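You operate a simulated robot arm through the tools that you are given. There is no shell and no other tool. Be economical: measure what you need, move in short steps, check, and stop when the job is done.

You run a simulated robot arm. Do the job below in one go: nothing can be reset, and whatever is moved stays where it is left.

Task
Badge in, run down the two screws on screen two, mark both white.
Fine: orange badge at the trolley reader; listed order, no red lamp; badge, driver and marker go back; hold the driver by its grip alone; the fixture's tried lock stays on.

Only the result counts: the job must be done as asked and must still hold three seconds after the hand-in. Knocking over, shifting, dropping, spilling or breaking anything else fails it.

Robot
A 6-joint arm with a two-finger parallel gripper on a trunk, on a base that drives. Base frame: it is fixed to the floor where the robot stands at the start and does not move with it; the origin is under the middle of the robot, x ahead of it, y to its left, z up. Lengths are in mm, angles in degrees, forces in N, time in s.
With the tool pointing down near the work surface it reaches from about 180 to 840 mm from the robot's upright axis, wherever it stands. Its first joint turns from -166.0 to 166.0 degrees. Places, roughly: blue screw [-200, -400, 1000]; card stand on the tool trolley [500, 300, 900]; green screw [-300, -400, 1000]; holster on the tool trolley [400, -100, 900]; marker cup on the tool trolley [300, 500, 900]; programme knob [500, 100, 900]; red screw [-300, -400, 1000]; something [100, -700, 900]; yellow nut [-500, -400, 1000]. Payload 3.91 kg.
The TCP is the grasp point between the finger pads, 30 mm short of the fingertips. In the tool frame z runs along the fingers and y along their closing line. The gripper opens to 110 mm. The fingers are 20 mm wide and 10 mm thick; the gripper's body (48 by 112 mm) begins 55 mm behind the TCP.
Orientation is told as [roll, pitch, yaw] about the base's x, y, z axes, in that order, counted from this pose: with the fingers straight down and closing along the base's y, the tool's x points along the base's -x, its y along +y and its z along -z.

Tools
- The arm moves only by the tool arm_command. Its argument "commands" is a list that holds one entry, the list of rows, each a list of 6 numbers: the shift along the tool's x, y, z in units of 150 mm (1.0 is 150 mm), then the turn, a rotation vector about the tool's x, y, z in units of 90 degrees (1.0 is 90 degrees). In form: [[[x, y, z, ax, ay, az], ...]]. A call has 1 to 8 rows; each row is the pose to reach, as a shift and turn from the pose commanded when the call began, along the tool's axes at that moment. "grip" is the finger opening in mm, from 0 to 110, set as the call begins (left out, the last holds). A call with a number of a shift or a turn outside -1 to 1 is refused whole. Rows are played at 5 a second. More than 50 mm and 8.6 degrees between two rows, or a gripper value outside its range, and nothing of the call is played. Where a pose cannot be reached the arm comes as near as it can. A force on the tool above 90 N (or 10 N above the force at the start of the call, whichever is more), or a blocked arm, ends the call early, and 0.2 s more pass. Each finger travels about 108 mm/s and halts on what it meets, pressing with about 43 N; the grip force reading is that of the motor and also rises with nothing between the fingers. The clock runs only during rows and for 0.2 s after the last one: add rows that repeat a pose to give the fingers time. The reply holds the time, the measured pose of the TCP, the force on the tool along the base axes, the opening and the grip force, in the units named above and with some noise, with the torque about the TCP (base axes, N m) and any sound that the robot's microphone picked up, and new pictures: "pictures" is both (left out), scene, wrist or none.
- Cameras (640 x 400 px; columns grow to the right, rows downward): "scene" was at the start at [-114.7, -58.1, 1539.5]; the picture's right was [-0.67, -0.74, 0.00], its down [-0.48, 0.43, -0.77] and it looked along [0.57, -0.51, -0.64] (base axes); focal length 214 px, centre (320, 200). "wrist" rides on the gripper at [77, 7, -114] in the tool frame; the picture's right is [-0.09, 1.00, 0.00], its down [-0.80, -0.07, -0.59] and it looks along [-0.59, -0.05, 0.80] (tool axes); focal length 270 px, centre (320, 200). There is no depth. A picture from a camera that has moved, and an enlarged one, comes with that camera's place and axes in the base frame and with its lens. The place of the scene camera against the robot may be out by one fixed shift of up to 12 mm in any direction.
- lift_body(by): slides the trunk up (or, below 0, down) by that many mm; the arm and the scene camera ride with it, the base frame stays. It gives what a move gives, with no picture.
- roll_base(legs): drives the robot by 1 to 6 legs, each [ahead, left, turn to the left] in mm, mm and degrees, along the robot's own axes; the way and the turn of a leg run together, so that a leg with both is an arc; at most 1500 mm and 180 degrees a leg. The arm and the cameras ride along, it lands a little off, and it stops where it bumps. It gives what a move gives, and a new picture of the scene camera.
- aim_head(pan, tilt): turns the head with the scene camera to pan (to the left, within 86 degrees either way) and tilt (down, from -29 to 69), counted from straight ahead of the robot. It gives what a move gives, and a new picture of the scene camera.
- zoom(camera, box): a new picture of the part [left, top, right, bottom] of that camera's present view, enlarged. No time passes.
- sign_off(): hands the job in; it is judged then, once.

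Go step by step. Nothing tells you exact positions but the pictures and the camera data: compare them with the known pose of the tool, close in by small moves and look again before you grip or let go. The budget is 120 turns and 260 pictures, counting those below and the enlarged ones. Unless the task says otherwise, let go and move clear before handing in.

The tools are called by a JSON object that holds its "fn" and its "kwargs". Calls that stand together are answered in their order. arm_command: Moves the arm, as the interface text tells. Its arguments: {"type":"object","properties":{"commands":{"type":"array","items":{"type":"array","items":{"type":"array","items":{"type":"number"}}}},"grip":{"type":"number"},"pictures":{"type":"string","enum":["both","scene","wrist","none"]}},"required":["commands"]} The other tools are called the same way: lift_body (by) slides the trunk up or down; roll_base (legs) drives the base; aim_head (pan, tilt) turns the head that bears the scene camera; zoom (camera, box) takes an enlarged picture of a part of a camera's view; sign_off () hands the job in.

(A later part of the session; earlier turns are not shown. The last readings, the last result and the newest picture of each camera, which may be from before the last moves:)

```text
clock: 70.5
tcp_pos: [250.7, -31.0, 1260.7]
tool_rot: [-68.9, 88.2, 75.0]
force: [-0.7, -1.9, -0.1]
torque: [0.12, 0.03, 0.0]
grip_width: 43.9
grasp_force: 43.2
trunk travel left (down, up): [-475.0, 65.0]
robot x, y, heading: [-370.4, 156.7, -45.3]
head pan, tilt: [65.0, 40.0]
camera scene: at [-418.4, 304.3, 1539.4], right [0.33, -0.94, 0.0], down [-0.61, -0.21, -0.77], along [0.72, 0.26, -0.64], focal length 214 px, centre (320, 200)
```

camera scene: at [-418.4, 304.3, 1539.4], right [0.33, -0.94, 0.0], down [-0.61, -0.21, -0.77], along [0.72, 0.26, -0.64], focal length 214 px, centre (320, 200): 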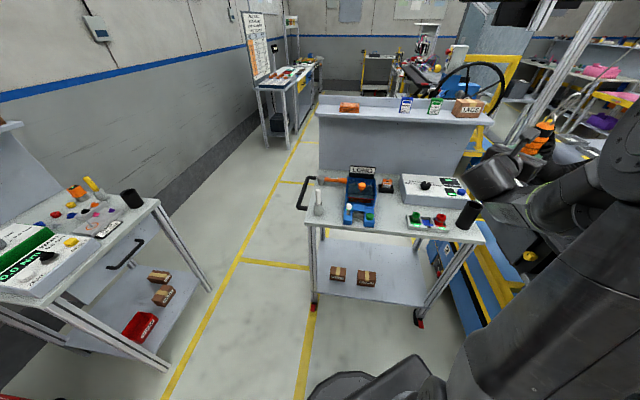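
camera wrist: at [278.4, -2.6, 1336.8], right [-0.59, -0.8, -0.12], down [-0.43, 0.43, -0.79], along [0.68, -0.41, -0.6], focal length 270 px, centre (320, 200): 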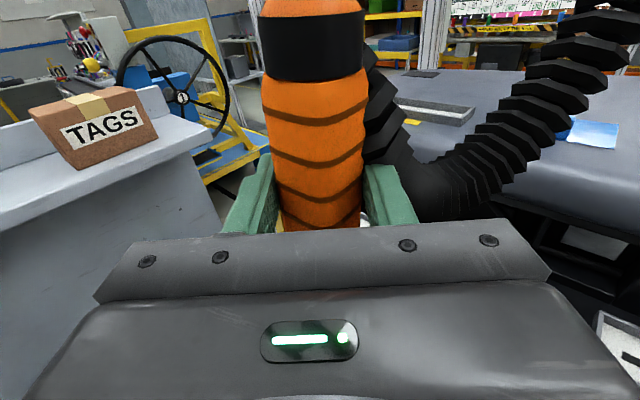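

Now shift the base back (+y) and turn right 68° so the driver ends in front of the strip.

{"fn": "roll_base", "kwargs": {"legs": [[-126, 143, 0], [0, 0, -68]]}}

{"fn": "aim_head", "kwargs": {"pan": 10, "tilt": 45}}

```text
clock: 75.0
tcp_pos: [-315.2, -301.3, 1260.1]
tool_rot: [-65.7, 88.3, 8.2]
force: [4.9, 0.6, -2.3]
torque: [0.01, 0.39, -0.02]
grip_width: 43.2
grasp_force: 43.1
trunk travel left (down, up): [-475.0, 65.0]
robot x, y, heading: [-353.7, 350.3, -115.6]
head pan, tilt: [65.0, 40.0]
camera scene: at [-234.6, 433.9, 1539.4], right [-0.77, -0.64, 0.0], down [-0.41, 0.5, -0.77], along [0.49, -0.59, -0.64], focal length 214 px, centre (320, 200)
```

scene: 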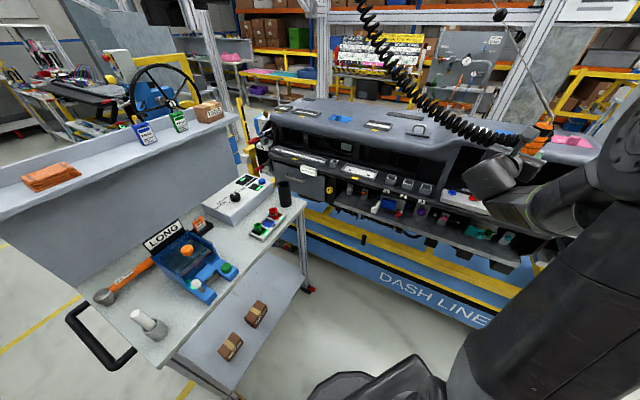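

```text
clock: 76.3
tcp_pos: [-315.8, -302.6, 1259.5]
tool_rot: [-65.5, 88.3, 8.5]
force: [4.1, 0.3, -1.8]
torque: [-0.03, 0.43, 0.03]
grip_width: 43.0
grasp_force: 42.9
trunk travel left (down, up): [-475.0, 65.0]
robot x, y, heading: [-355.2, 346.3, -115.2]
head pan, tilt: [10.0, 45.0]
camera scene: at [-310.2, 421.1, 1532.2], right [-0.96, 0.27, 0.0], down [0.19, 0.68, -0.71], along [-0.19, -0.68, -0.71], focal length 214 px, centre (320, 200)
```

scene: 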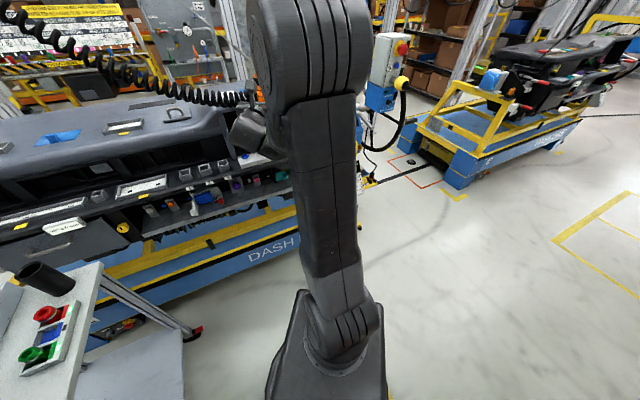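

The balancer pulls with only ~5 N. Checking with the wrist camera and another head angle.

{"fn": "zoom", "kwargs": {"camera": "wrist", "box": [0, 0, 640, 400]}}

{"fn": "aim_head", "kwargs": {"pan": 45, "tilt": 35}}

{"fn": "zoom", "kwargs": {"camera": "scene", "box": [360, 80, 600, 230]}}

```text
1.00 times, centred on (320, 200) of wrist (not enlarged: the box is as wide or as high as the picture)
camera zoom: at [-292.3, -190.0, 1337.6], right [-0.95, 0.28, -0.11], down [0.26, 0.56, -0.79], along [-0.15, -0.78, -0.6], focal length 270 px, centre (320, 200)
```

zoom: 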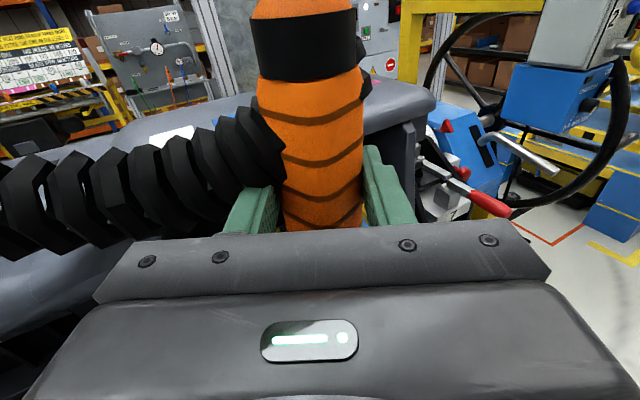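

```text
clock: 77.3
tcp_pos: [-316.2, -302.4, 1260.7]
tool_rot: [-65.7, 88.4, 8.2]
force: [3.1, 1.5, -2.1]
torque: [-0.03, 0.39, 0.01]
grip_width: 43.2
grasp_force: 43.0
trunk travel left (down, up): [-475.0, 65.0]
robot x, y, heading: [-356.1, 345.4, -115.4]
head pan, tilt: [45.0, 35.0]
camera scene: at [-259.2, 416.5, 1546.9], right [-0.94, -0.33, 0.0], down [-0.19, 0.54, -0.82], along [0.27, -0.77, -0.57], focal length 214 px, centre (320, 200)
```

scene: 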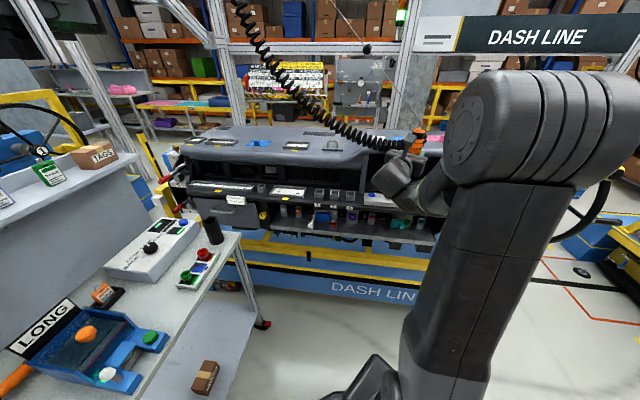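

```text
2.67 times, centred on (480, 155) of scene
camera zoom: at [-259.2, 416.5, 1546.9], right [-0.94, -0.33, 0.0], down [-0.19, 0.54, -0.82], along [0.27, -0.77, -0.57], focal length 572 px, centre (-107, 320)
```

zoom: 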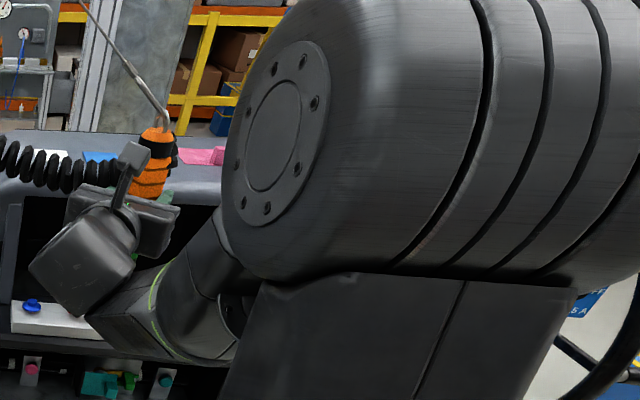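

The hand hides the driver's lower end from every camera now. I'll test turning the tool heading further clockwise (−50°) in place so the scene camera can see the driver from the side.

{"fn": "arm_command", "kwargs": {"commands": [[[0, 0, 0, -0.093, 0, 0], [0, 0, 0, -0.186, 0, 0], [0, 0, 0, -0.28, 0, 0], [0, 0, 0, -0.373, 0, 0], [0, 0, 0, -0.466, 0, 0], [0, 0, 0, -0.56, 0, 0]]]}}

{"fn": "zoom", "kwargs": {"camera": "scene", "box": [340, 80, 500, 230]}}

```text
clock: 78.7
tcp_pos: [-315.1, -302.9, 1259.8]
tool_rot: [-12.6, 88.3, 10.9]
force: [3.2, 2.0, -1.9]
torque: [-0.04, 0.37, -0.03]
grip_width: 43.2
grasp_force: 43.0
trunk travel left (down, up): [-475.0, 65.0]
robot x, y, heading: [-355.3, 346.6, -115.1]
head pan, tilt: [45.0, 35.0]
camera scene: at [-258.8, 415.8, 1546.9], right [-0.94, -0.33, 0.0], down [-0.19, 0.54, -0.82], along [0.27, -0.77, -0.57], focal length 214 px, centre (320, 200)
camera wrist: at [-214.9, -250.6, 1339.7], right [-0.39, 0.91, -0.09], down [0.6, 0.18, -0.78], along [-0.7, -0.36, -0.61], focal length 270 px, centre (320, 200)
```

scene: 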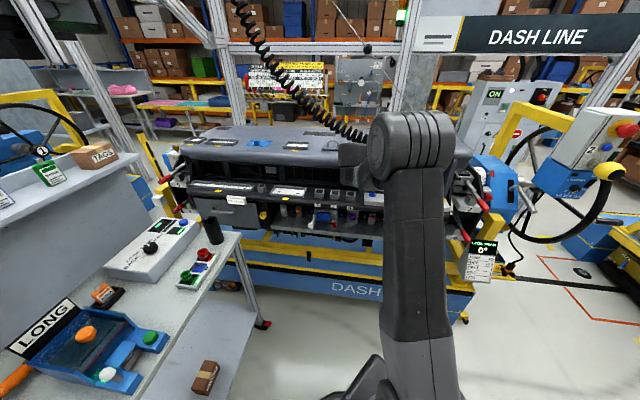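
wrist: 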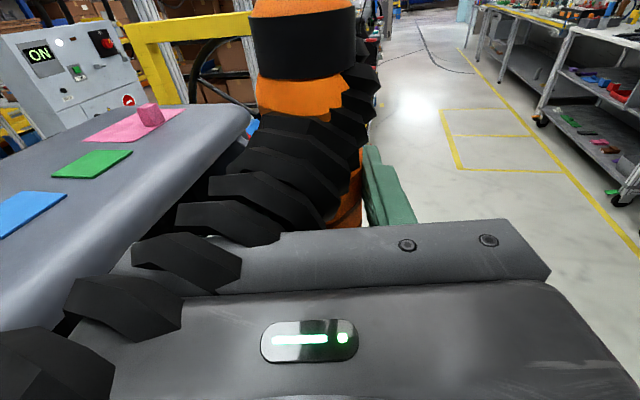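

```text
2.67 times, centred on (420, 155) of scene
camera zoom: at [-258.8, 415.8, 1546.9], right [-0.94, -0.33, 0.0], down [-0.19, 0.54, -0.82], along [0.27, -0.77, -0.57], focal length 572 px, centre (53, 320)
```

zoom: 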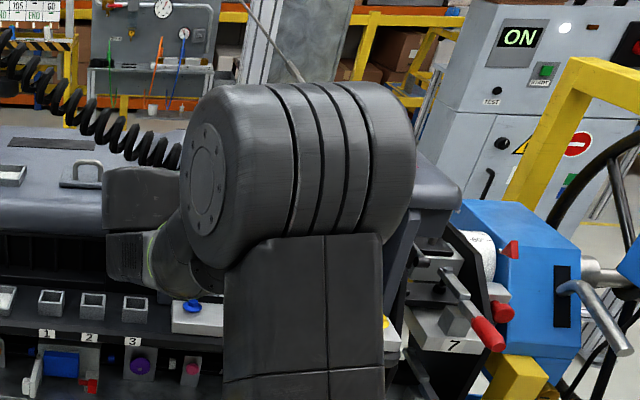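

That heading is reachable. Trying head pans on the other side of the arm.

{"fn": "aim_head", "kwargs": {"pan": -15, "tilt": 30}}

{"fn": "aim_head", "kwargs": {"pan": -50, "tilt": 30}}

{"fn": "aim_head", "kwargs": {"pan": 86, "tilt": 30}}

```text
clock: 80.0
tcp_pos: [-315.8, -302.5, 1259.3]
tool_rot: [-15.3, 88.3, 8.3]
force: [3.6, 0.6, -1.8]
torque: [-0.06, 0.38, 0.0]
grip_width: 43.0
grasp_force: 42.8
trunk travel left (down, up): [-475.0, 65.0]
robot x, y, heading: [-353.0, 346.1, -115.6]
head pan, tilt: [-15.0, 30.0]
camera scene: at [-347.2, 430.6, 1554.8], right [-0.76, 0.65, 0.0], down [0.32, 0.38, -0.87], along [-0.56, -0.66, -0.5], focal length 214 px, centre (320, 200)
```

scene: 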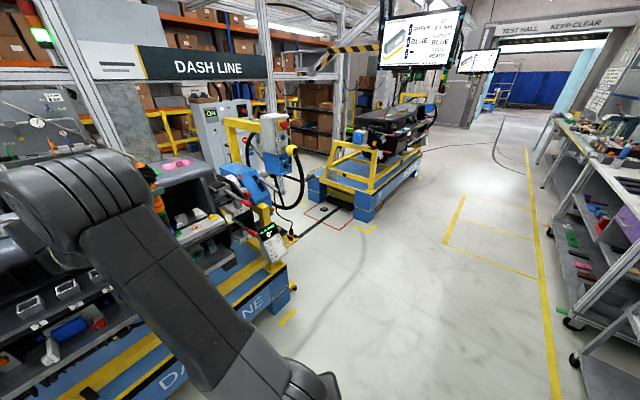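

```text
clock: 81.0
tcp_pos: [-315.9, -301.4, 1260.7]
tool_rot: [-15.4, 88.3, 8.3]
force: [3.4, 0.6, -1.1]
torque: [-0.06, 0.37, -0.02]
grip_width: 42.8
grasp_force: 43.0
trunk travel left (down, up): [-475.0, 65.0]
robot x, y, heading: [-355.8, 348.6, -115.6]
head pan, tilt: [-50.0, 30.0]
camera scene: at [-376.1, 476.7, 1554.8], right [-0.25, 0.97, 0.0], down [0.48, 0.13, -0.87], along [-0.84, -0.22, -0.5], focal length 214 px, centre (320, 200)
```

scene: 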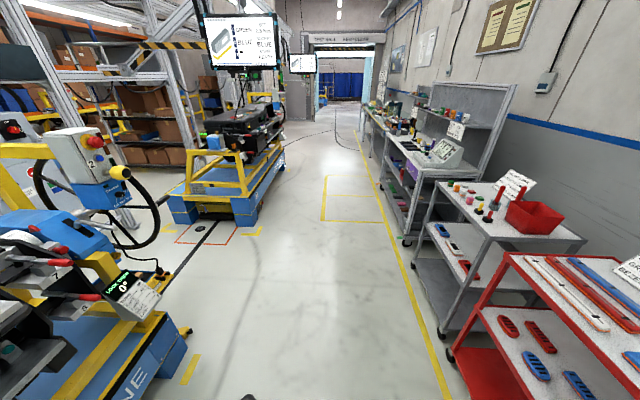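

```text
clock: 83.2
tcp_pos: [-314.7, -301.8, 1259.9]
tool_rot: [-15.4, 88.3, 8.3]
force: [3.4, 1.3, -1.7]
torque: [-0.01, 0.4, -0.05]
grip_width: 43.0
grasp_force: 43.2
trunk travel left (down, up): [-475.0, 65.0]
robot x, y, heading: [-359.5, 343.1, -115.5]
head pan, tilt: [85.9, 30.0]
camera scene: at [-209.9, 454.8, 1554.7], right [-0.49, -0.87, 0.0], down [-0.44, 0.25, -0.87], along [0.75, -0.43, -0.5], focal length 214 px, centre (320, 200)
```

scene: 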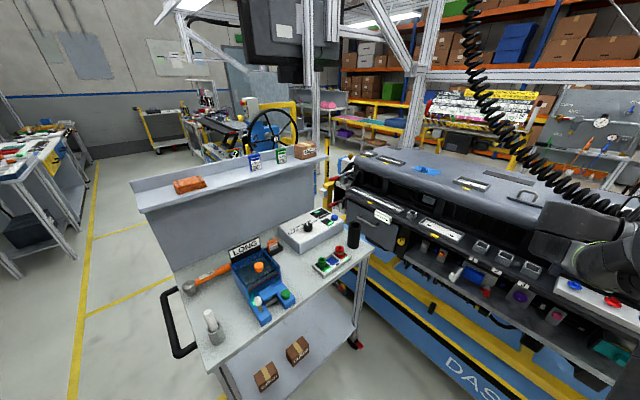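

From pan about −15 the driver shows just right of the elbow; zoom there.

{"fn": "aim_head", "kwargs": {"pan": -25, "tilt": 30}}

{"fn": "zoom", "kwargs": {"camera": "scene", "box": [40, 130, 200, 250]}}

```text
clock: 85.1
tcp_pos: [-316.4, -302.7, 1259.9]
tool_rot: [-15.5, 88.4, 8.3]
force: [3.1, 0.3, -1.7]
torque: [-0.05, 0.37, 0.01]
grip_width: 43.1
grasp_force: 42.9
trunk travel left (down, up): [-475.0, 65.0]
robot x, y, heading: [-354.5, 346.9, -115.4]
head pan, tilt: [-25.0, 30.0]
camera scene: at [-358.3, 441.8, 1554.8], right [-0.64, 0.77, 0.0], down [0.38, 0.32, -0.87], along [-0.67, -0.55, -0.5], focal length 214 px, centre (320, 200)
```

scene: 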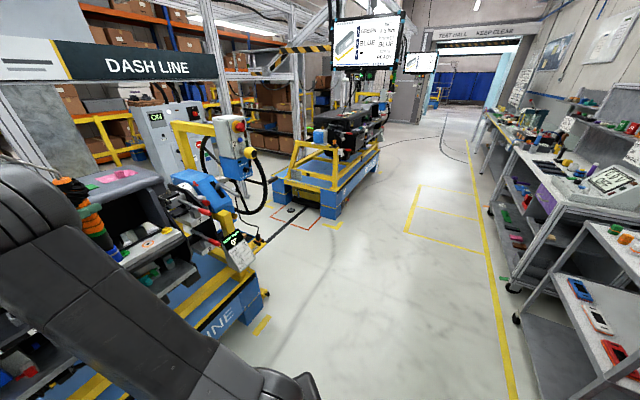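

```text
3.33 times, centred on (120, 190) of scene
camera zoom: at [-358.3, 441.8, 1554.8], right [-0.64, 0.77, 0.0], down [0.38, 0.32, -0.87], along [-0.67, -0.55, -0.5], focal length 715 px, centre (987, 233)
```

zoom: 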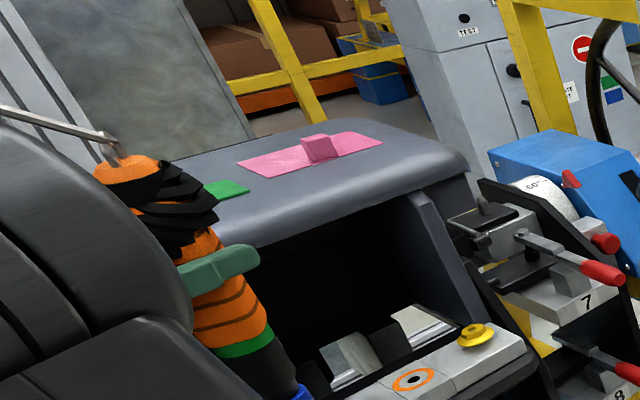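

The driver carries the blue socket and its ring is green, matching the screen. I retract a little and reposition the base so the scene camera sees the driver from the side at the strip.

{"fn": "arm_command", "kwargs": {"commands": [[[0, 0.149, -0.212, 0, 0, 0], [0, 0.298, -0.424, 0, 0, 0], [0, 0.447, -0.637, 0, 0, 0]]], "pictures": "none"}}

{"fn": "roll_base", "kwargs": {"legs": [[169, -53, 0]]}}

{"fn": "aim_head", "kwargs": {"pan": 20, "tilt": 35}}

```text
clock: 85.9
tcp_pos: [-254.1, -201.4, 1264.0]
tool_rot: [-17.8, 88.3, 5.8]
force: [4.3, 0.5, -0.9]
torque: [0.03, 0.36, 0.01]
grip_width: 43.1
grasp_force: 43.1
trunk travel left (down, up): [-475.0, 65.0]
robot x, y, heading: [-354.7, 346.3, -115.5]
head pan, tilt: [-25.0, 30.0]
```

```text
clock: 87.4
tcp_pos: [-377.5, -331.8, 1263.2]
tool_rot: [-14.7, 88.4, 8.8]
force: [4.2, 0.2, -1.1]
torque: [-0.1, 0.35, 0.01]
grip_width: 42.9
grasp_force: 43.1
trunk travel left (down, up): [-475.0, 65.0]
robot x, y, heading: [-476.0, 222.4, -115.7]
head pan, tilt: [-25.0, 30.0]
camera scene: at [-480.2, 313.0, 1554.8], right [-0.63, 0.77, 0.0], down [0.39, 0.32, -0.87], along [-0.67, -0.55, -0.5], focal length 214 px, centre (320, 200)
```

scene: 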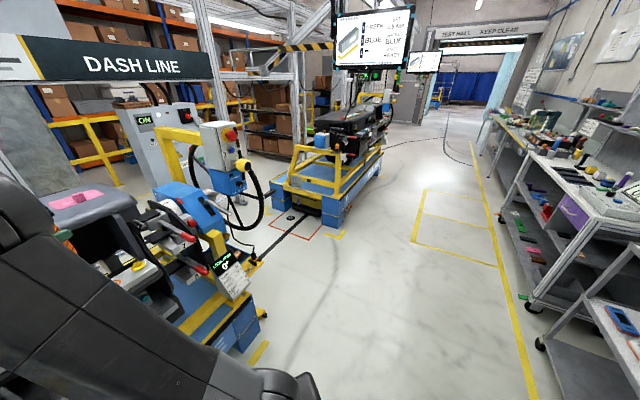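

```text
clock: 88.5
tcp_pos: [-376.8, -331.1, 1262.6]
tool_rot: [-15.4, 88.3, 8.1]
force: [4.2, 0.7, -1.5]
torque: [-0.06, 0.37, -0.01]
grip_width: 43.0
grasp_force: 43.1
trunk travel left (down, up): [-475.0, 65.0]
robot x, y, heading: [-476.6, 221.3, -115.6]
head pan, tilt: [20.0, 35.0]
camera scene: at [-418.4, 283.4, 1547.0], right [-1.0, 0.1, 0.0], down [0.06, 0.57, -0.82], along [-0.08, -0.82, -0.57], focal length 214 px, centre (320, 200)
```

scene: 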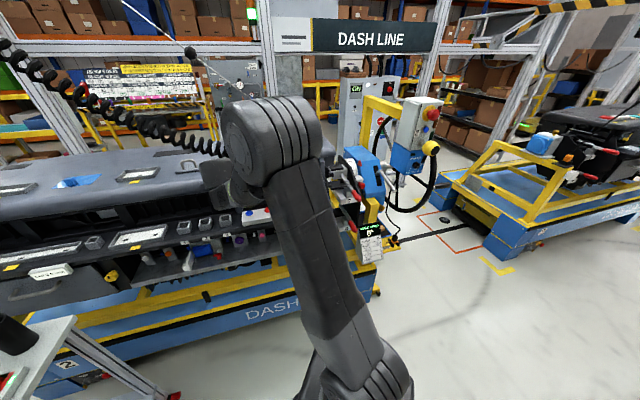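

The elbow blocks the line of sight from this heading. The head's pivot sits behind the robot's axis, so I'll turn the base left 105° and swing the arm back by the same angle, giving the camera a side view. The tool's slight down-tilt gets fixed too.

{"fn": "roll_base", "kwargs": {"legs": [[0, 0, 105]]}}

{"fn": "arm_command", "kwargs": {"commands": [[[0, 0.089, 0.228, -0.042, 0, 0], [0, 0.178, 0.456, -0.083, 0, 0], [0, 0.267, 0.683, -0.125, 0, 0], [0, 0.356, 0.911, -0.1667, 0, 0]]], "pictures": "none"}}

{"fn": "arm_command", "kwargs": {"commands": [[[0, 0.089, 0.228, -0.042, 0, 0], [0, 0.178, 0.456, -0.083, 0, 0], [0, 0.267, 0.683, -0.125, 0, 0], [0, 0.356, 0.911, -0.1667, 0, 0]]], "pictures": "none"}}

{"fn": "arm_command", "kwargs": {"commands": [[[0, 0.089, 0.228, -0.042, 0, 0], [0, 0.178, 0.456, -0.083, 0, 0], [0, 0.267, 0.683, -0.125, 0, 0], [0, 0.356, 0.911, -0.1667, 0, 0]]], "pictures": "none"}}

```text
clock: 93.5
tcp_pos: [11.3, 490.2, 1263.7]
tool_rot: [-15.6, 88.2, 116.7]
force: [2.1, -4.2, -1.9]
torque: [0.46, 0.14, -0.04]
grip_width: 43.3
grasp_force: 43.1
trunk travel left (down, up): [-475.0, 65.0]
robot x, y, heading: [-475.5, 221.5, -6.9]
head pan, tilt: [20.0, 35.0]
camera scene: at [-566.9, 257.3, 1547.0], right [0.23, -0.97, 0.0], down [-0.56, -0.13, -0.82], along [0.8, 0.19, -0.57], focal length 214 px, centre (320, 200)
```

scene: 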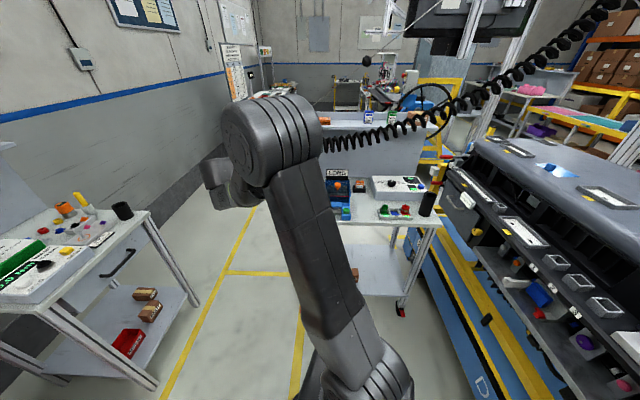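

```text
clock: 94.5
tcp_pos: [61.4, 352.5, 1259.1]
tool_rot: [-0.3, 88.3, 117.0]
force: [1.4, -3.9, -2.2]
torque: [0.39, 0.14, 0.04]
grip_width: 43.2
grasp_force: 43.1
trunk travel left (down, up): [-475.0, 65.0]
robot x, y, heading: [-479.1, 216.9, -6.7]
head pan, tilt: [20.0, 35.0]
```

```text
clock: 95.5
tcp_pos: [80.1, 204.4, 1255.5]
tool_rot: [14.9, 88.2, 117.1]
force: [1.2, -3.5, 0.0]
torque: [0.34, 0.11, 0.03]
grip_width: 43.2
grasp_force: 43.2
trunk travel left (down, up): [-475.0, 65.0]
robot x, y, heading: [-473.0, 216.9, -6.7]
head pan, tilt: [20.0, 35.0]
```

```text
clock: 96.5
tcp_pos: [55.7, 58.9, 1251.0]
tool_rot: [29.6, 88.3, 116.9]
force: [2.0, -2.0, -1.4]
torque: [0.26, 0.11, -0.02]
grip_width: 43.0
grasp_force: 43.2
trunk travel left (down, up): [-475.0, 65.0]
robot x, y, heading: [-478.4, 215.9, -6.8]
head pan, tilt: [20.0, 35.0]
```

Swing continues as planned.

{"fn": "arm_command", "kwargs": {"commands": [[[0.01, 0.089, 0.228, -0.042, 0, 0], [0.02, 0.178, 0.456, -0.083, 0, 0], [0.03, 0.267, 0.683, -0.125, 0, 0], [0.04, 0.356, 0.911, -0.1667, 0, 0]]], "pictures": "none"}}

{"fn": "arm_command", "kwargs": {"commands": [[[0.01, 0.089, 0.228, -0.042, 0, 0], [0.02, 0.178, 0.456, -0.083, 0, 0], [0.03, 0.267, 0.683, -0.125, 0, 0], [0.04, 0.356, 0.911, -0.1667, 0, 0]]], "pictures": "none"}}

{"fn": "arm_command", "kwargs": {"commands": [[[0.01, 0.089, 0.228, -0.042, 0, 0], [0.02, 0.178, 0.456, -0.083, 0, 0], [0.03, 0.267, 0.683, -0.125, 0, 0], [0.04, 0.356, 0.911, -0.1667, 0, 0]]], "pictures": "wrist"}}

{"fn": "aim_head", "kwargs": {"pan": -70, "tilt": 35}}

```text
clock: 97.5
tcp_pos: [-2.9, -72.4, 1253.5]
tool_rot: [43.7, 88.3, 116.1]
force: [1.8, -1.1, -0.9]
torque: [0.14, 0.16, 0.03]
grip_width: 43.0
grasp_force: 43.1
trunk travel left (down, up): [-475.0, 65.0]
robot x, y, heading: [-476.5, 219.2, -6.6]
head pan, tilt: [20.0, 35.0]
```

```text
clock: 98.5
tcp_pos: [-96.4, -187.3, 1262.6]
tool_rot: [60.2, 88.3, 117.4]
force: [2.8, -0.1, -0.9]
torque: [0.01, 0.27, -0.02]
grip_width: 42.8
grasp_force: 43.1
trunk travel left (down, up): [-475.0, 65.0]
robot x, y, heading: [-480.5, 218.5, -6.9]
head pan, tilt: [20.0, 35.0]
```

```text
clock: 99.5
tcp_pos: [-211.6, -272.1, 1261.6]
tool_rot: [74.6, 88.3, 116.9]
force: [3.5, 0.3, -1.9]
torque: [-0.01, 0.28, 0.01]
grip_width: 43.3
grasp_force: 43.3
trunk travel left (down, up): [-475.0, 65.0]
robot x, y, heading: [-478.8, 219.7, -6.7]
head pan, tilt: [20.0, 35.0]
camera wrist: at [-129.7, -191.4, 1339.1], right [-0.67, 0.74, -0.06], down [0.48, 0.37, -0.8], along [-0.57, -0.56, -0.6], focal length 270 px, centre (320, 200)
```

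wrist: 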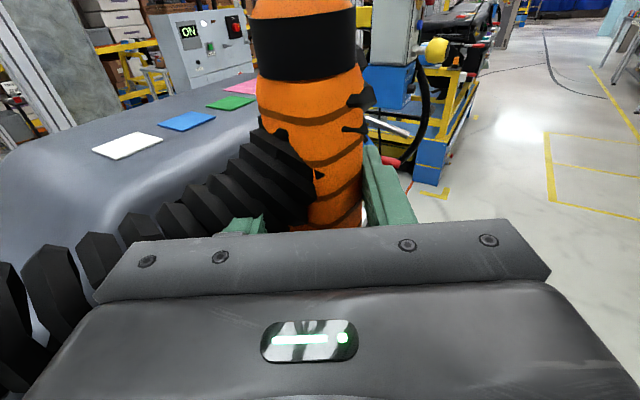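

```text
clock: 101.1
tcp_pos: [-210.9, -270.6, 1261.8]
tool_rot: [75.1, 88.2, 117.4]
force: [4.0, 0.0, -1.7]
torque: [-0.03, 0.3, 0.01]
grip_width: 43.1
grasp_force: 42.8
trunk travel left (down, up): [-475.0, 65.0]
robot x, y, heading: [-475.7, 218.5, -6.6]
head pan, tilt: [-70.0, 35.0]
camera scene: at [-631.9, 151.8, 1547.1], right [-0.97, -0.23, 0.0], down [-0.13, 0.56, -0.82], along [0.19, -0.8, -0.57], focal length 214 px, centre (320, 200)
```

scene: 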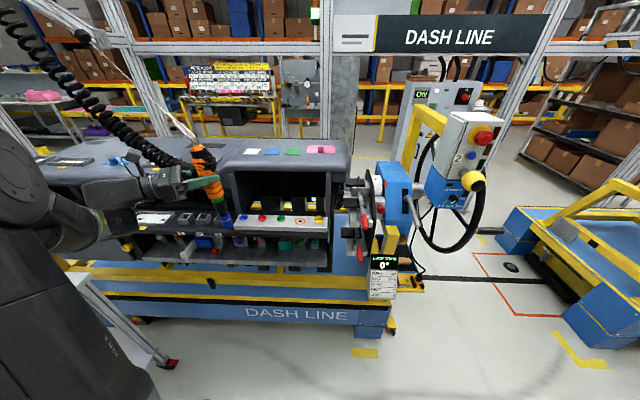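

Now the camera sees the driver and the whole strip from the side. Zooming.

{"fn": "zoom", "kwargs": {"camera": "scene", "box": [160, 130, 352, 260]}}

{"fn": "zoom", "kwargs": {"camera": "scene", "box": [180, 140, 260, 235]}}

```text
3.08 times, centred on (256, 195) of scene
camera zoom: at [-631.9, 151.8, 1547.1], right [-0.97, -0.23, 0.0], down [-0.13, 0.56, -0.82], along [0.19, -0.8, -0.57], focal length 660 px, centre (517, 215)
```

zoom: 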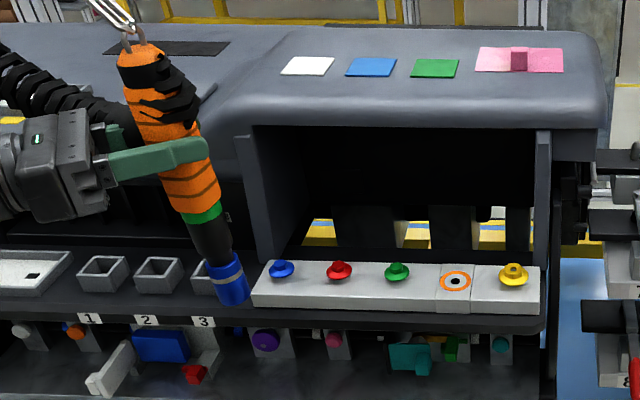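

```text
4.21 times, centred on (220, 188) of scene
camera zoom: at [-631.9, 151.8, 1547.1], right [-0.97, -0.23, 0.0], down [-0.13, 0.56, -0.82], along [0.19, -0.8, -0.57], focal length 903 px, centre (741, 253)
```

zoom: 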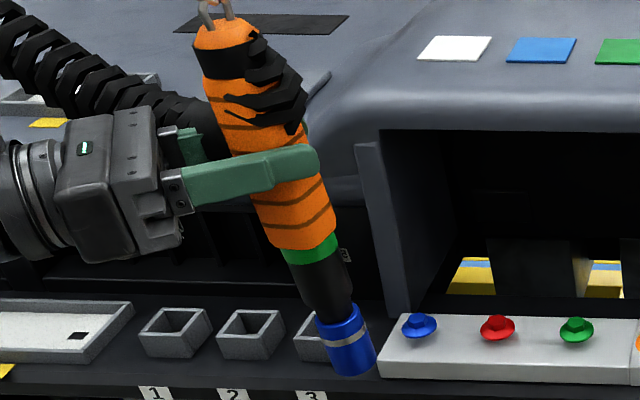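

The blue socket's tip is about 181 mm below the TCP; screws: green (−350, −409), blue (−213, −382), z ≈ 1040. The driver leans ~3–4° bottom-forward in the pads, so I correct the tilt and check.

{"fn": "arm_command", "kwargs": {"commands": [[[0, 0, 0, 0, -0.04, 0.021], [0, 0, 0, 0, -0.04, 0.021]]], "pictures": "none"}}

{"fn": "zoom", "kwargs": {"camera": "scene", "box": [180, 140, 260, 235]}}

```text
clock: 101.7
tcp_pos: [-211.6, -271.8, 1262.9]
tool_rot: [-3.5, 85.9, 38.9]
force: [4.1, 1.1, -1.1]
torque: [-0.06, 0.36, 0.02]
grip_width: 42.9
grasp_force: 43.2
trunk travel left (down, up): [-475.0, 65.0]
robot x, y, heading: [-474.9, 217.7, -6.7]
head pan, tilt: [-70.0, 35.0]
```

```text
4.21 times, centred on (220, 188) of scene
camera zoom: at [-631.9, 151.8, 1547.1], right [-0.97, -0.23, 0.0], down [-0.13, 0.56, -0.82], along [0.19, -0.8, -0.57], focal length 903 px, centre (741, 253)
```

zoom: 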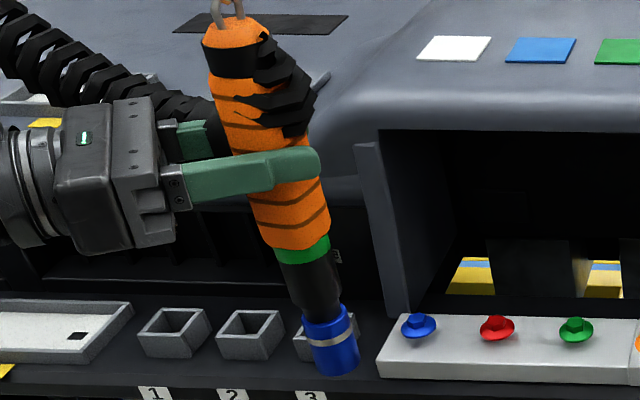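

The driver is now vertical in view. I rotate the tool to face the strip squarely (heading ≈ −98°, for clearance to the hood lip) and move halfway toward green.

{"fn": "arm_command", "kwargs": {"commands": [[[0.008, -0.005, 0.112, 0.089, 0, -0.0063], [0.016, -0.01, 0.225, 0.177, 0, -0.0126], [0.024, -0.016, 0.337, 0.266, 0, -0.0189], [0.032, -0.021, 0.45, 0.354, 0, -0.0252], [0.04, -0.027, 0.562, 0.443, 0, -0.0315]]]}}

{"fn": "zoom", "kwargs": {"camera": "scene", "box": [180, 120, 340, 250]}}

```text
clock: 102.9
tcp_pos: [-273.5, -333.6, 1265.9]
tool_rot: [-2.0, 86.0, 80.4]
force: [4.0, 1.5, -1.4]
torque: [-0.11, 0.35, 0.06]
grip_width: 42.9
grasp_force: 43.0
trunk travel left (down, up): [-475.0, 65.0]
robot x, y, heading: [-476.0, 216.7, -6.8]
head pan, tilt: [-70.0, 35.0]
camera scene: at [-632.7, 151.9, 1547.0], right [-0.97, -0.23, 0.0], down [-0.13, 0.56, -0.82], along [0.19, -0.8, -0.57], focal length 214 px, centre (320, 200)
camera wrist: at [-264.9, -223.8, 1349.9], right [-0.99, 0.14, -0.09], down [0.16, 0.63, -0.76], along [-0.05, -0.76, -0.65], focal length 270 px, centre (320, 200)
```

scene: 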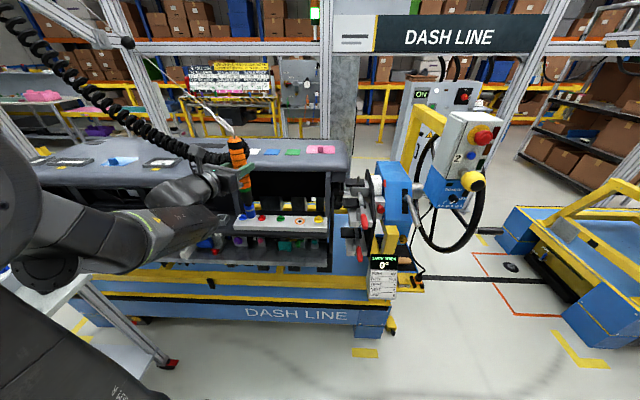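
wrist: 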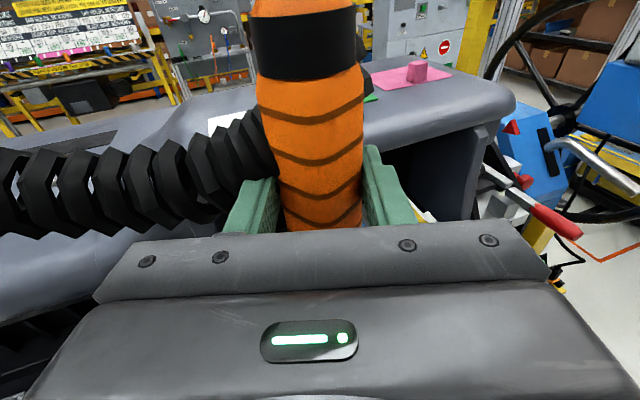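

```text
3.08 times, centred on (260, 185) of scene
camera zoom: at [-632.7, 151.9, 1547.0], right [-0.97, -0.23, 0.0], down [-0.13, 0.56, -0.82], along [0.19, -0.8, -0.57], focal length 660 px, centre (505, 246)
```

zoom: 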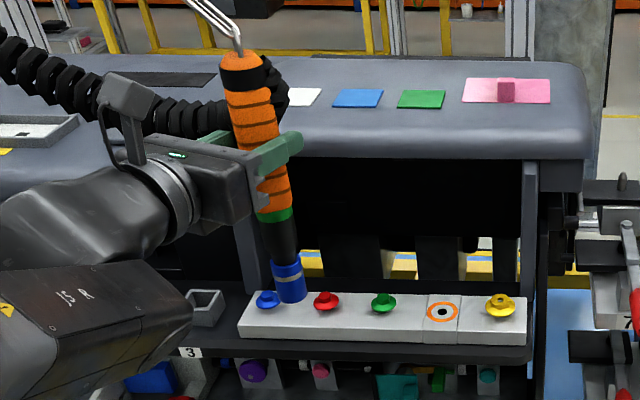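

Good view of the tip now. Moving to directly above the green screw.

{"fn": "arm_command", "kwargs": {"commands": [[[0.012, 0.145, 0.173, 0, 0, 0], [0.025, 0.29, 0.345, 0, 0, 0], [0.037, 0.436, 0.518, 0, 0, 0]]], "pictures": "none"}}

{"fn": "zoom", "kwargs": {"camera": "scene", "box": [220, 120, 348, 240]}}

{"fn": "zoom", "kwargs": {"camera": "scene", "box": [250, 190, 330, 240]}}

```text
clock: 103.7
tcp_pos: [-350.0, -402.2, 1265.0]
tool_rot: [-2.1, 86.0, 80.2]
force: [3.6, 1.5, -2.2]
torque: [-0.12, 0.41, 0.03]
grip_width: 43.2
grasp_force: 43.5
trunk travel left (down, up): [-475.0, 65.0]
robot x, y, heading: [-475.9, 220.2, -6.6]
head pan, tilt: [-70.0, 35.0]
```

```text
3.33 times, centred on (284, 180) of scene
camera zoom: at [-632.2, 151.3, 1547.0], right [-0.97, -0.23, 0.0], down [-0.13, 0.56, -0.82], along [0.19, -0.8, -0.57], focal length 715 px, centre (440, 267)
```

zoom: 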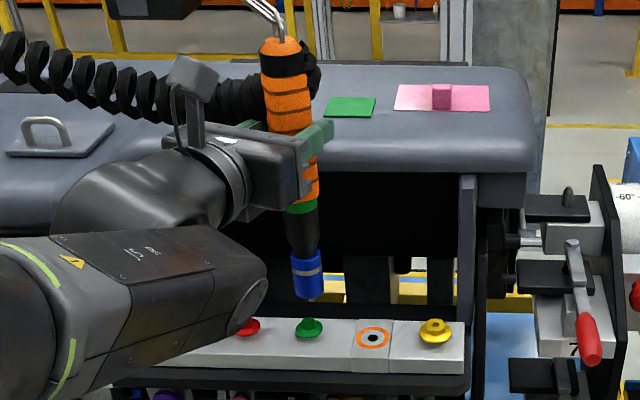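

```text
8.00 times, centred on (290, 215) of scene
camera zoom: at [-632.2, 151.3, 1547.0], right [-0.97, -0.23, 0.0], down [-0.13, 0.56, -0.82], along [0.19, -0.8, -0.57], focal length 1716 px, centre (560, 80)
```

zoom: 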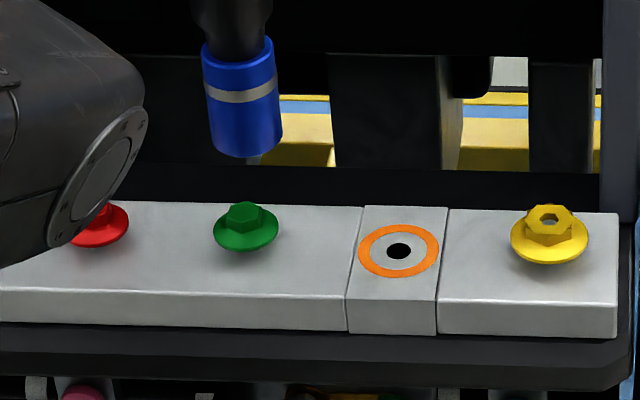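

The tip is ~5 mm too far right in view and ~45 mm above the hex. Correcting and lowering 35 mm.

{"fn": "arm_command", "kwargs": {"commands": [[[0, -0.033, 0, 0, 0, 0], [-0.117, -0.033, 0.008, 0, 0, 0], [-0.233, -0.033, 0.017, 0, 0, 0], [-0.233, -0.033, 0.017, 0, 0, 0]]], "pictures": "none"}}

{"fn": "zoom", "kwargs": {"camera": "scene", "box": [250, 190, 330, 240]}}

```text
clock: 104.7
tcp_pos: [-343.4, -403.5, 1228.3]
tool_rot: [-2.2, 86.1, 80.0]
force: [3.9, 1.7, -2.0]
torque: [-0.11, 0.38, 0.02]
grip_width: 43.0
grasp_force: 43.1
trunk travel left (down, up): [-475.0, 65.0]
robot x, y, heading: [-478.2, 220.5, -6.6]
head pan, tilt: [-70.0, 35.0]
```

```text
8.00 times, centred on (290, 215) of scene
camera zoom: at [-632.0, 151.9, 1547.1], right [-0.97, -0.23, 0.0], down [-0.13, 0.56, -0.82], along [0.19, -0.8, -0.57], focal length 1716 px, centre (560, 80)
```

zoom: 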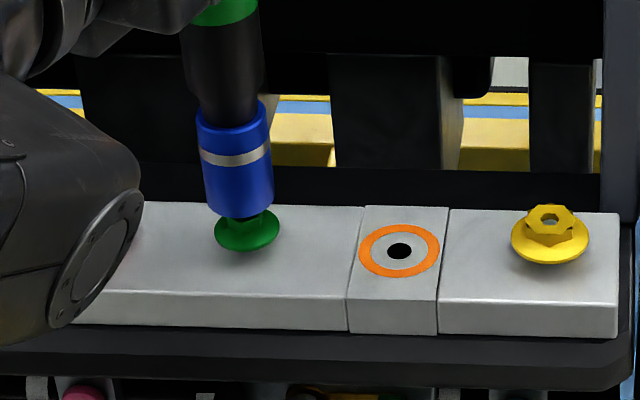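

Nearly aligned; 2 mm right, then lower in small steps watching force.

{"fn": "arm_command", "kwargs": {"commands": [[[0, 0.013, 0, 0, 0, 0], [-0.04, 0.013, 0.003, 0, 0, 0], [-0.053, 0.013, 0.004, 0, 0, 0], [-0.053, 0.013, 0.004, 0, 0, 0]]], "pictures": "none"}}

{"fn": "zoom", "kwargs": {"camera": "scene", "box": [260, 195, 308, 225]}}

```text
clock: 105.7
tcp_pos: [-345.9, -402.6, 1221.1]
tool_rot: [-2.1, 86.1, 80.2]
force: [3.3, 1.2, -2.2]
torque: [-0.14, 0.39, 0.06]
grip_width: 43.2
grasp_force: 42.8
trunk travel left (down, up): [-475.0, 65.0]
robot x, y, heading: [-476.5, 221.5, -6.7]
head pan, tilt: [-70.0, 35.0]
```

```text
13.33 times, centred on (284, 210) of scene
camera zoom: at [-632.0, 152.0, 1547.1], right [-0.97, -0.23, 0.0], down [-0.13, 0.56, -0.82], along [0.19, -0.8, -0.57], focal length 2860 px, centre (800, 67)
```

zoom: 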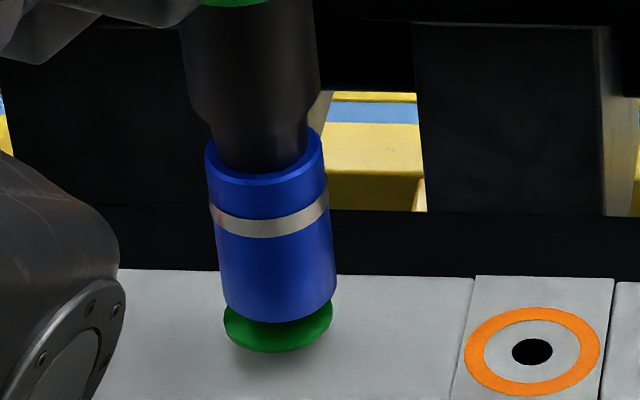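

Laterally centred on the hex, no contact yet. Lowering further in small steps.

{"fn": "arm_command", "kwargs": {"commands": [[[-0.02, 0, 0.0015, 0, 0, 0], [-0.04, 0, 0.003, 0, 0, 0], [-0.04, 0, 0.003, 0, 0, 0], [-0.04, 0, 0.003, 0, 0, 0]]], "pictures": "none"}}

{"fn": "zoom", "kwargs": {"camera": "scene", "box": [260, 195, 308, 225]}}

```text
clock: 106.7
tcp_pos: [-344.9, -401.9, 1213.7]
tool_rot: [-2.2, 86.0, 80.0]
force: [6.6, -2.3, 0.9]
torque: [-0.85, -0.19, 0.04]
grip_width: 43.2
grasp_force: 42.9
trunk travel left (down, up): [-475.0, 65.0]
robot x, y, heading: [-478.0, 217.7, -6.4]
head pan, tilt: [-70.0, 35.0]
```

```text
13.33 times, centred on (284, 210) of scene
camera zoom: at [-631.5, 151.4, 1547.1], right [-0.97, -0.23, 0.0], down [-0.13, 0.56, -0.82], along [0.19, -0.8, -0.57], focal length 2860 px, centre (800, 67)
```

zoom: 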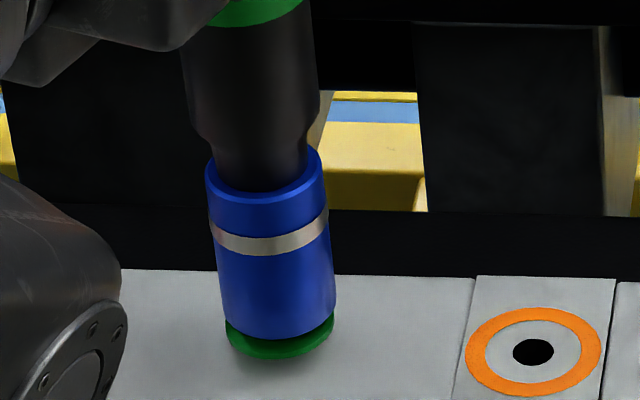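

First contact: small side forces suggest the tip should go slightly +x/−y. Adjust by ~1 mm and lower more.

{"fn": "arm_command", "kwargs": {"commands": [[[0, -0.007, 0.007, 0, 0, 0], [-0.015, -0.007, 0.008, 0, 0, 0], [-0.03, -0.007, 0.009, 0, 0, 0], [-0.03, -0.007, 0.009, 0, 0, 0], [-0.03, -0.007, 0.009, 0, 0, 0]]], "pictures": "none"}}

{"fn": "zoom", "kwargs": {"camera": "scene", "box": [260, 195, 308, 225]}}

```text
clock: 107.9
tcp_pos: [-343.7, -402.6, 1209.7]
tool_rot: [-2.0, 86.1, 80.3]
force: [6.8, 0.7, 0.2]
torque: [-0.35, -0.05, 0.0]
grip_width: 43.0
grasp_force: 43.3
trunk travel left (down, up): [-475.0, 65.0]
robot x, y, heading: [-477.2, 218.4, -6.9]
head pan, tilt: [-70.0, 35.0]
```

```text
13.33 times, centred on (284, 210) of scene
camera zoom: at [-631.7, 151.9, 1547.1], right [-0.97, -0.23, 0.0], down [-0.13, 0.56, -0.82], along [0.19, -0.8, -0.57], focal length 2860 px, centre (800, 67)
```

zoom: 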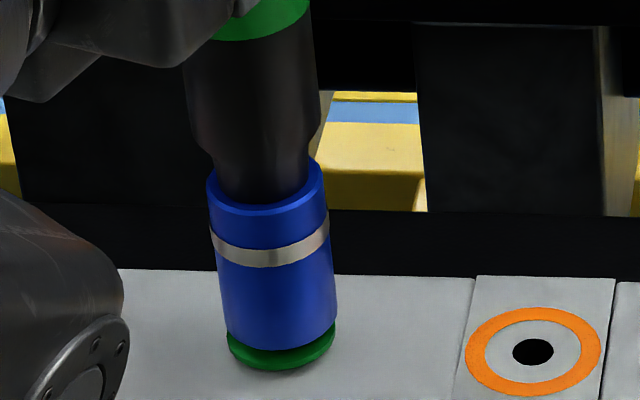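

The screw's flange is going down with the socket. I keep following with gentle pressure.

{"fn": "arm_command", "kwargs": {"commands": [[[-0.013, 0, 0.001, 0, 0, 0], [-0.027, 0, 0.002, 0, 0, 0], [-0.027, 0, 0.002, 0, 0, 0], [-0.027, 0, 0.002, 0, 0, 0], [-0.027, 0, 0.002, 0, 0, 0]]], "pictures": "wrist"}}

{"fn": "zoom", "kwargs": {"camera": "scene", "box": [250, 175, 314, 225]}}

```text
clock: 109.1
tcp_pos: [-344.2, -401.6, 1206.2]
tool_rot: [-1.9, 85.9, 80.5]
force: [7.0, 1.4, 1.2]
torque: [-0.26, -0.2, 0.05]
grip_width: 43.2
grasp_force: 43.3
trunk travel left (down, up): [-475.0, 65.0]
robot x, y, heading: [-473.2, 221.0, -6.7]
head pan, tilt: [-70.0, 35.0]
camera wrist: at [-336.0, -292.1, 1290.1], right [-0.99, 0.14, -0.09], down [0.16, 0.63, -0.76], along [-0.05, -0.76, -0.65], focal length 270 px, centre (320, 200)
```

wrist: 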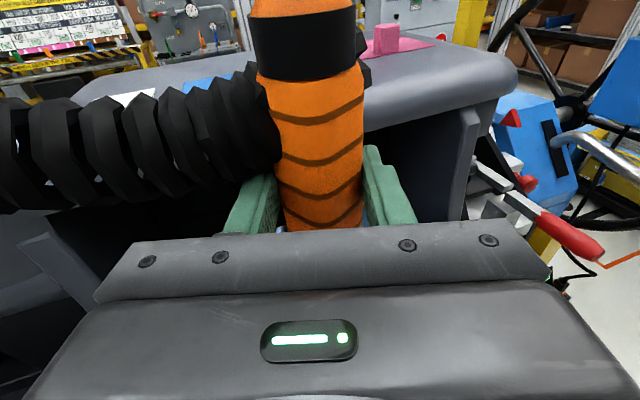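

```text
8.00 times, centred on (282, 200) of scene
camera zoom: at [-631.6, 152.1, 1547.1], right [-0.97, -0.23, 0.0], down [-0.13, 0.56, -0.82], along [0.19, -0.8, -0.57], focal length 1716 px, centre (624, 200)
```

zoom: 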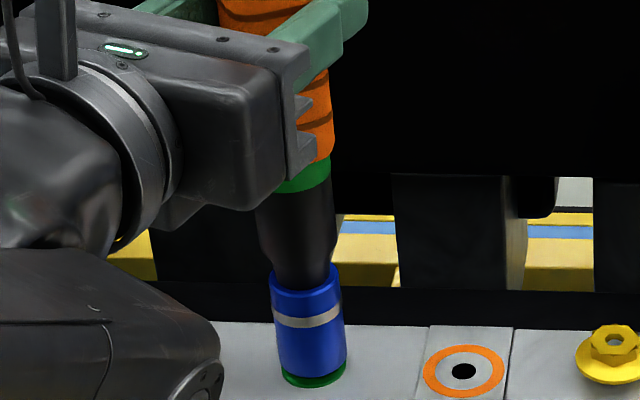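

Still following the screw down with light force. Continue.

{"fn": "arm_command", "kwargs": {"commands": [[[-0.013, 0, 0.001, 0, 0, 0], [-0.027, 0, 0.002, 0, 0, 0], [-0.04, 0, 0.003, 0, 0, 0], [-0.04, 0, 0.003, 0, 0, 0], [-0.04, 0, 0.003, 0, 0, 0]]], "pictures": "none"}}

{"fn": "zoom", "kwargs": {"camera": "scene", "box": [250, 185, 314, 235]}}

```text
clock: 110.3
tcp_pos: [-344.4, -399.7, 1205.1]
tool_rot: [-3.7, 86.5, 78.6]
force: [8.9, -0.2, 28.3]
torque: [-0.45, -0.69, 0.06]
grip_width: 43.1
grasp_force: 43.3
trunk travel left (down, up): [-475.0, 65.0]
robot x, y, heading: [-476.1, 221.8, -6.9]
head pan, tilt: [-70.0, 35.0]
```

```text
8.00 times, centred on (282, 210) of scene
camera zoom: at [-631.8, 154.8, 1547.5], right [-0.97, -0.23, 0.0], down [-0.13, 0.56, -0.82], along [0.19, -0.8, -0.57], focal length 1716 px, centre (624, 120)
```

zoom: 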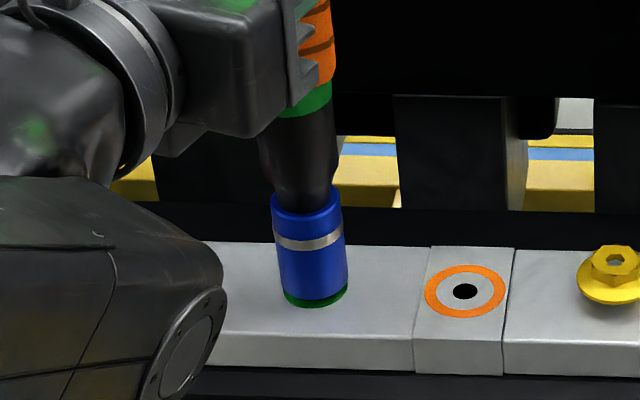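

Firm seat reached at 28 N, and a green glow appeared. I check the trolley controller and the screen before releasing.

{"fn": "aim_head", "kwargs": {"pan": -15, "tilt": 25}}

{"fn": "zoom", "kwargs": {"camera": "scene", "box": [240, 180, 400, 280]}}

{"fn": "aim_head", "kwargs": {"pan": -86, "tilt": 20}}

{"fn": "zoom", "kwargs": {"camera": "scene", "box": [100, 120, 400, 307]}}

```text
clock: 111.5
tcp_pos: [-345.3, -400.0, 1203.3]
tool_rot: [-3.2, 86.4, 79.1]
force: [8.6, 0.2, 31.7]
torque: [-0.53, -0.47, -0.01]
grip_width: 43.0
grasp_force: 43.3
trunk travel left (down, up): [-475.0, 65.0]
robot x, y, heading: [-479.0, 218.4, -6.9]
head pan, tilt: [-15.0, 25.0]
camera scene: at [-566.8, 206.9, 1562.9], right [-0.37, -0.93, 0.0], down [-0.39, 0.15, -0.91], along [0.84, -0.34, -0.42], focal length 214 px, centre (320, 200)
```

scene: 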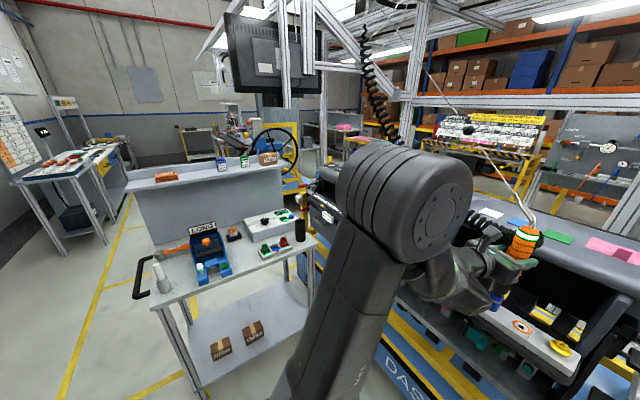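

```text
4.00 times, centred on (320, 230) of scene
camera zoom: at [-566.8, 206.9, 1562.9], right [-0.37, -0.93, 0.0], down [-0.39, 0.15, -0.91], along [0.84, -0.34, -0.42], focal length 858 px, centre (320, 80)
```

zoom: 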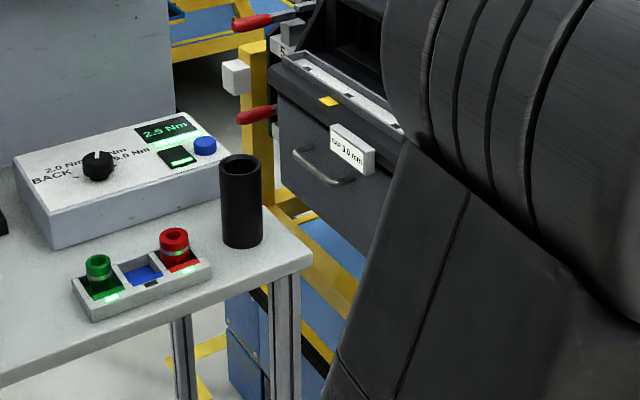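

```text
clock: 113.0
tcp_pos: [-344.9, -400.2, 1203.7]
tool_rot: [-3.3, 86.4, 79.1]
force: [6.8, 1.2, 31.1]
torque: [-0.38, -0.27, 0.07]
grip_width: 42.9
grasp_force: 42.5
trunk travel left (down, up): [-475.0, 65.0]
robot x, y, heading: [-477.2, 220.6, -6.8]
head pan, tilt: [-85.9, 20.0]
camera scene: at [-656.7, 148.0, 1571.1], right [-1.0, 0.05, 0.0], down [0.02, 0.34, -0.94], along [-0.04, -0.94, -0.34], focal length 214 px, centre (320, 200)
```

scene: 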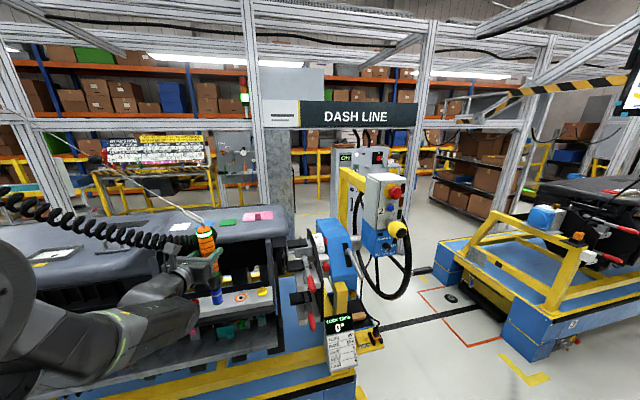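

```text
2.13 times, centred on (250, 214) of scene
camera zoom: at [-656.7, 148.0, 1571.1], right [-1.0, 0.05, 0.0], down [0.02, 0.34, -0.94], along [-0.04, -0.94, -0.34], focal length 458 px, centre (469, 171)
```

zoom: 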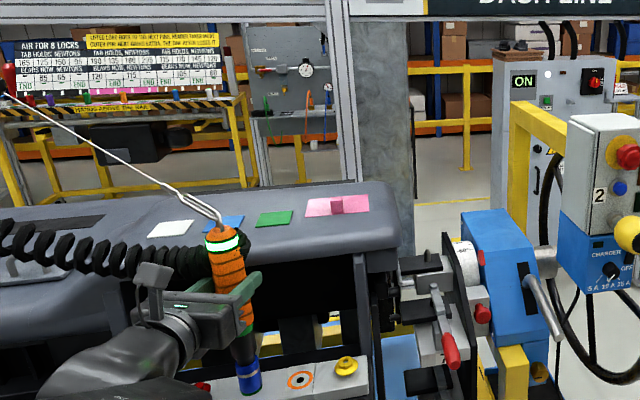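

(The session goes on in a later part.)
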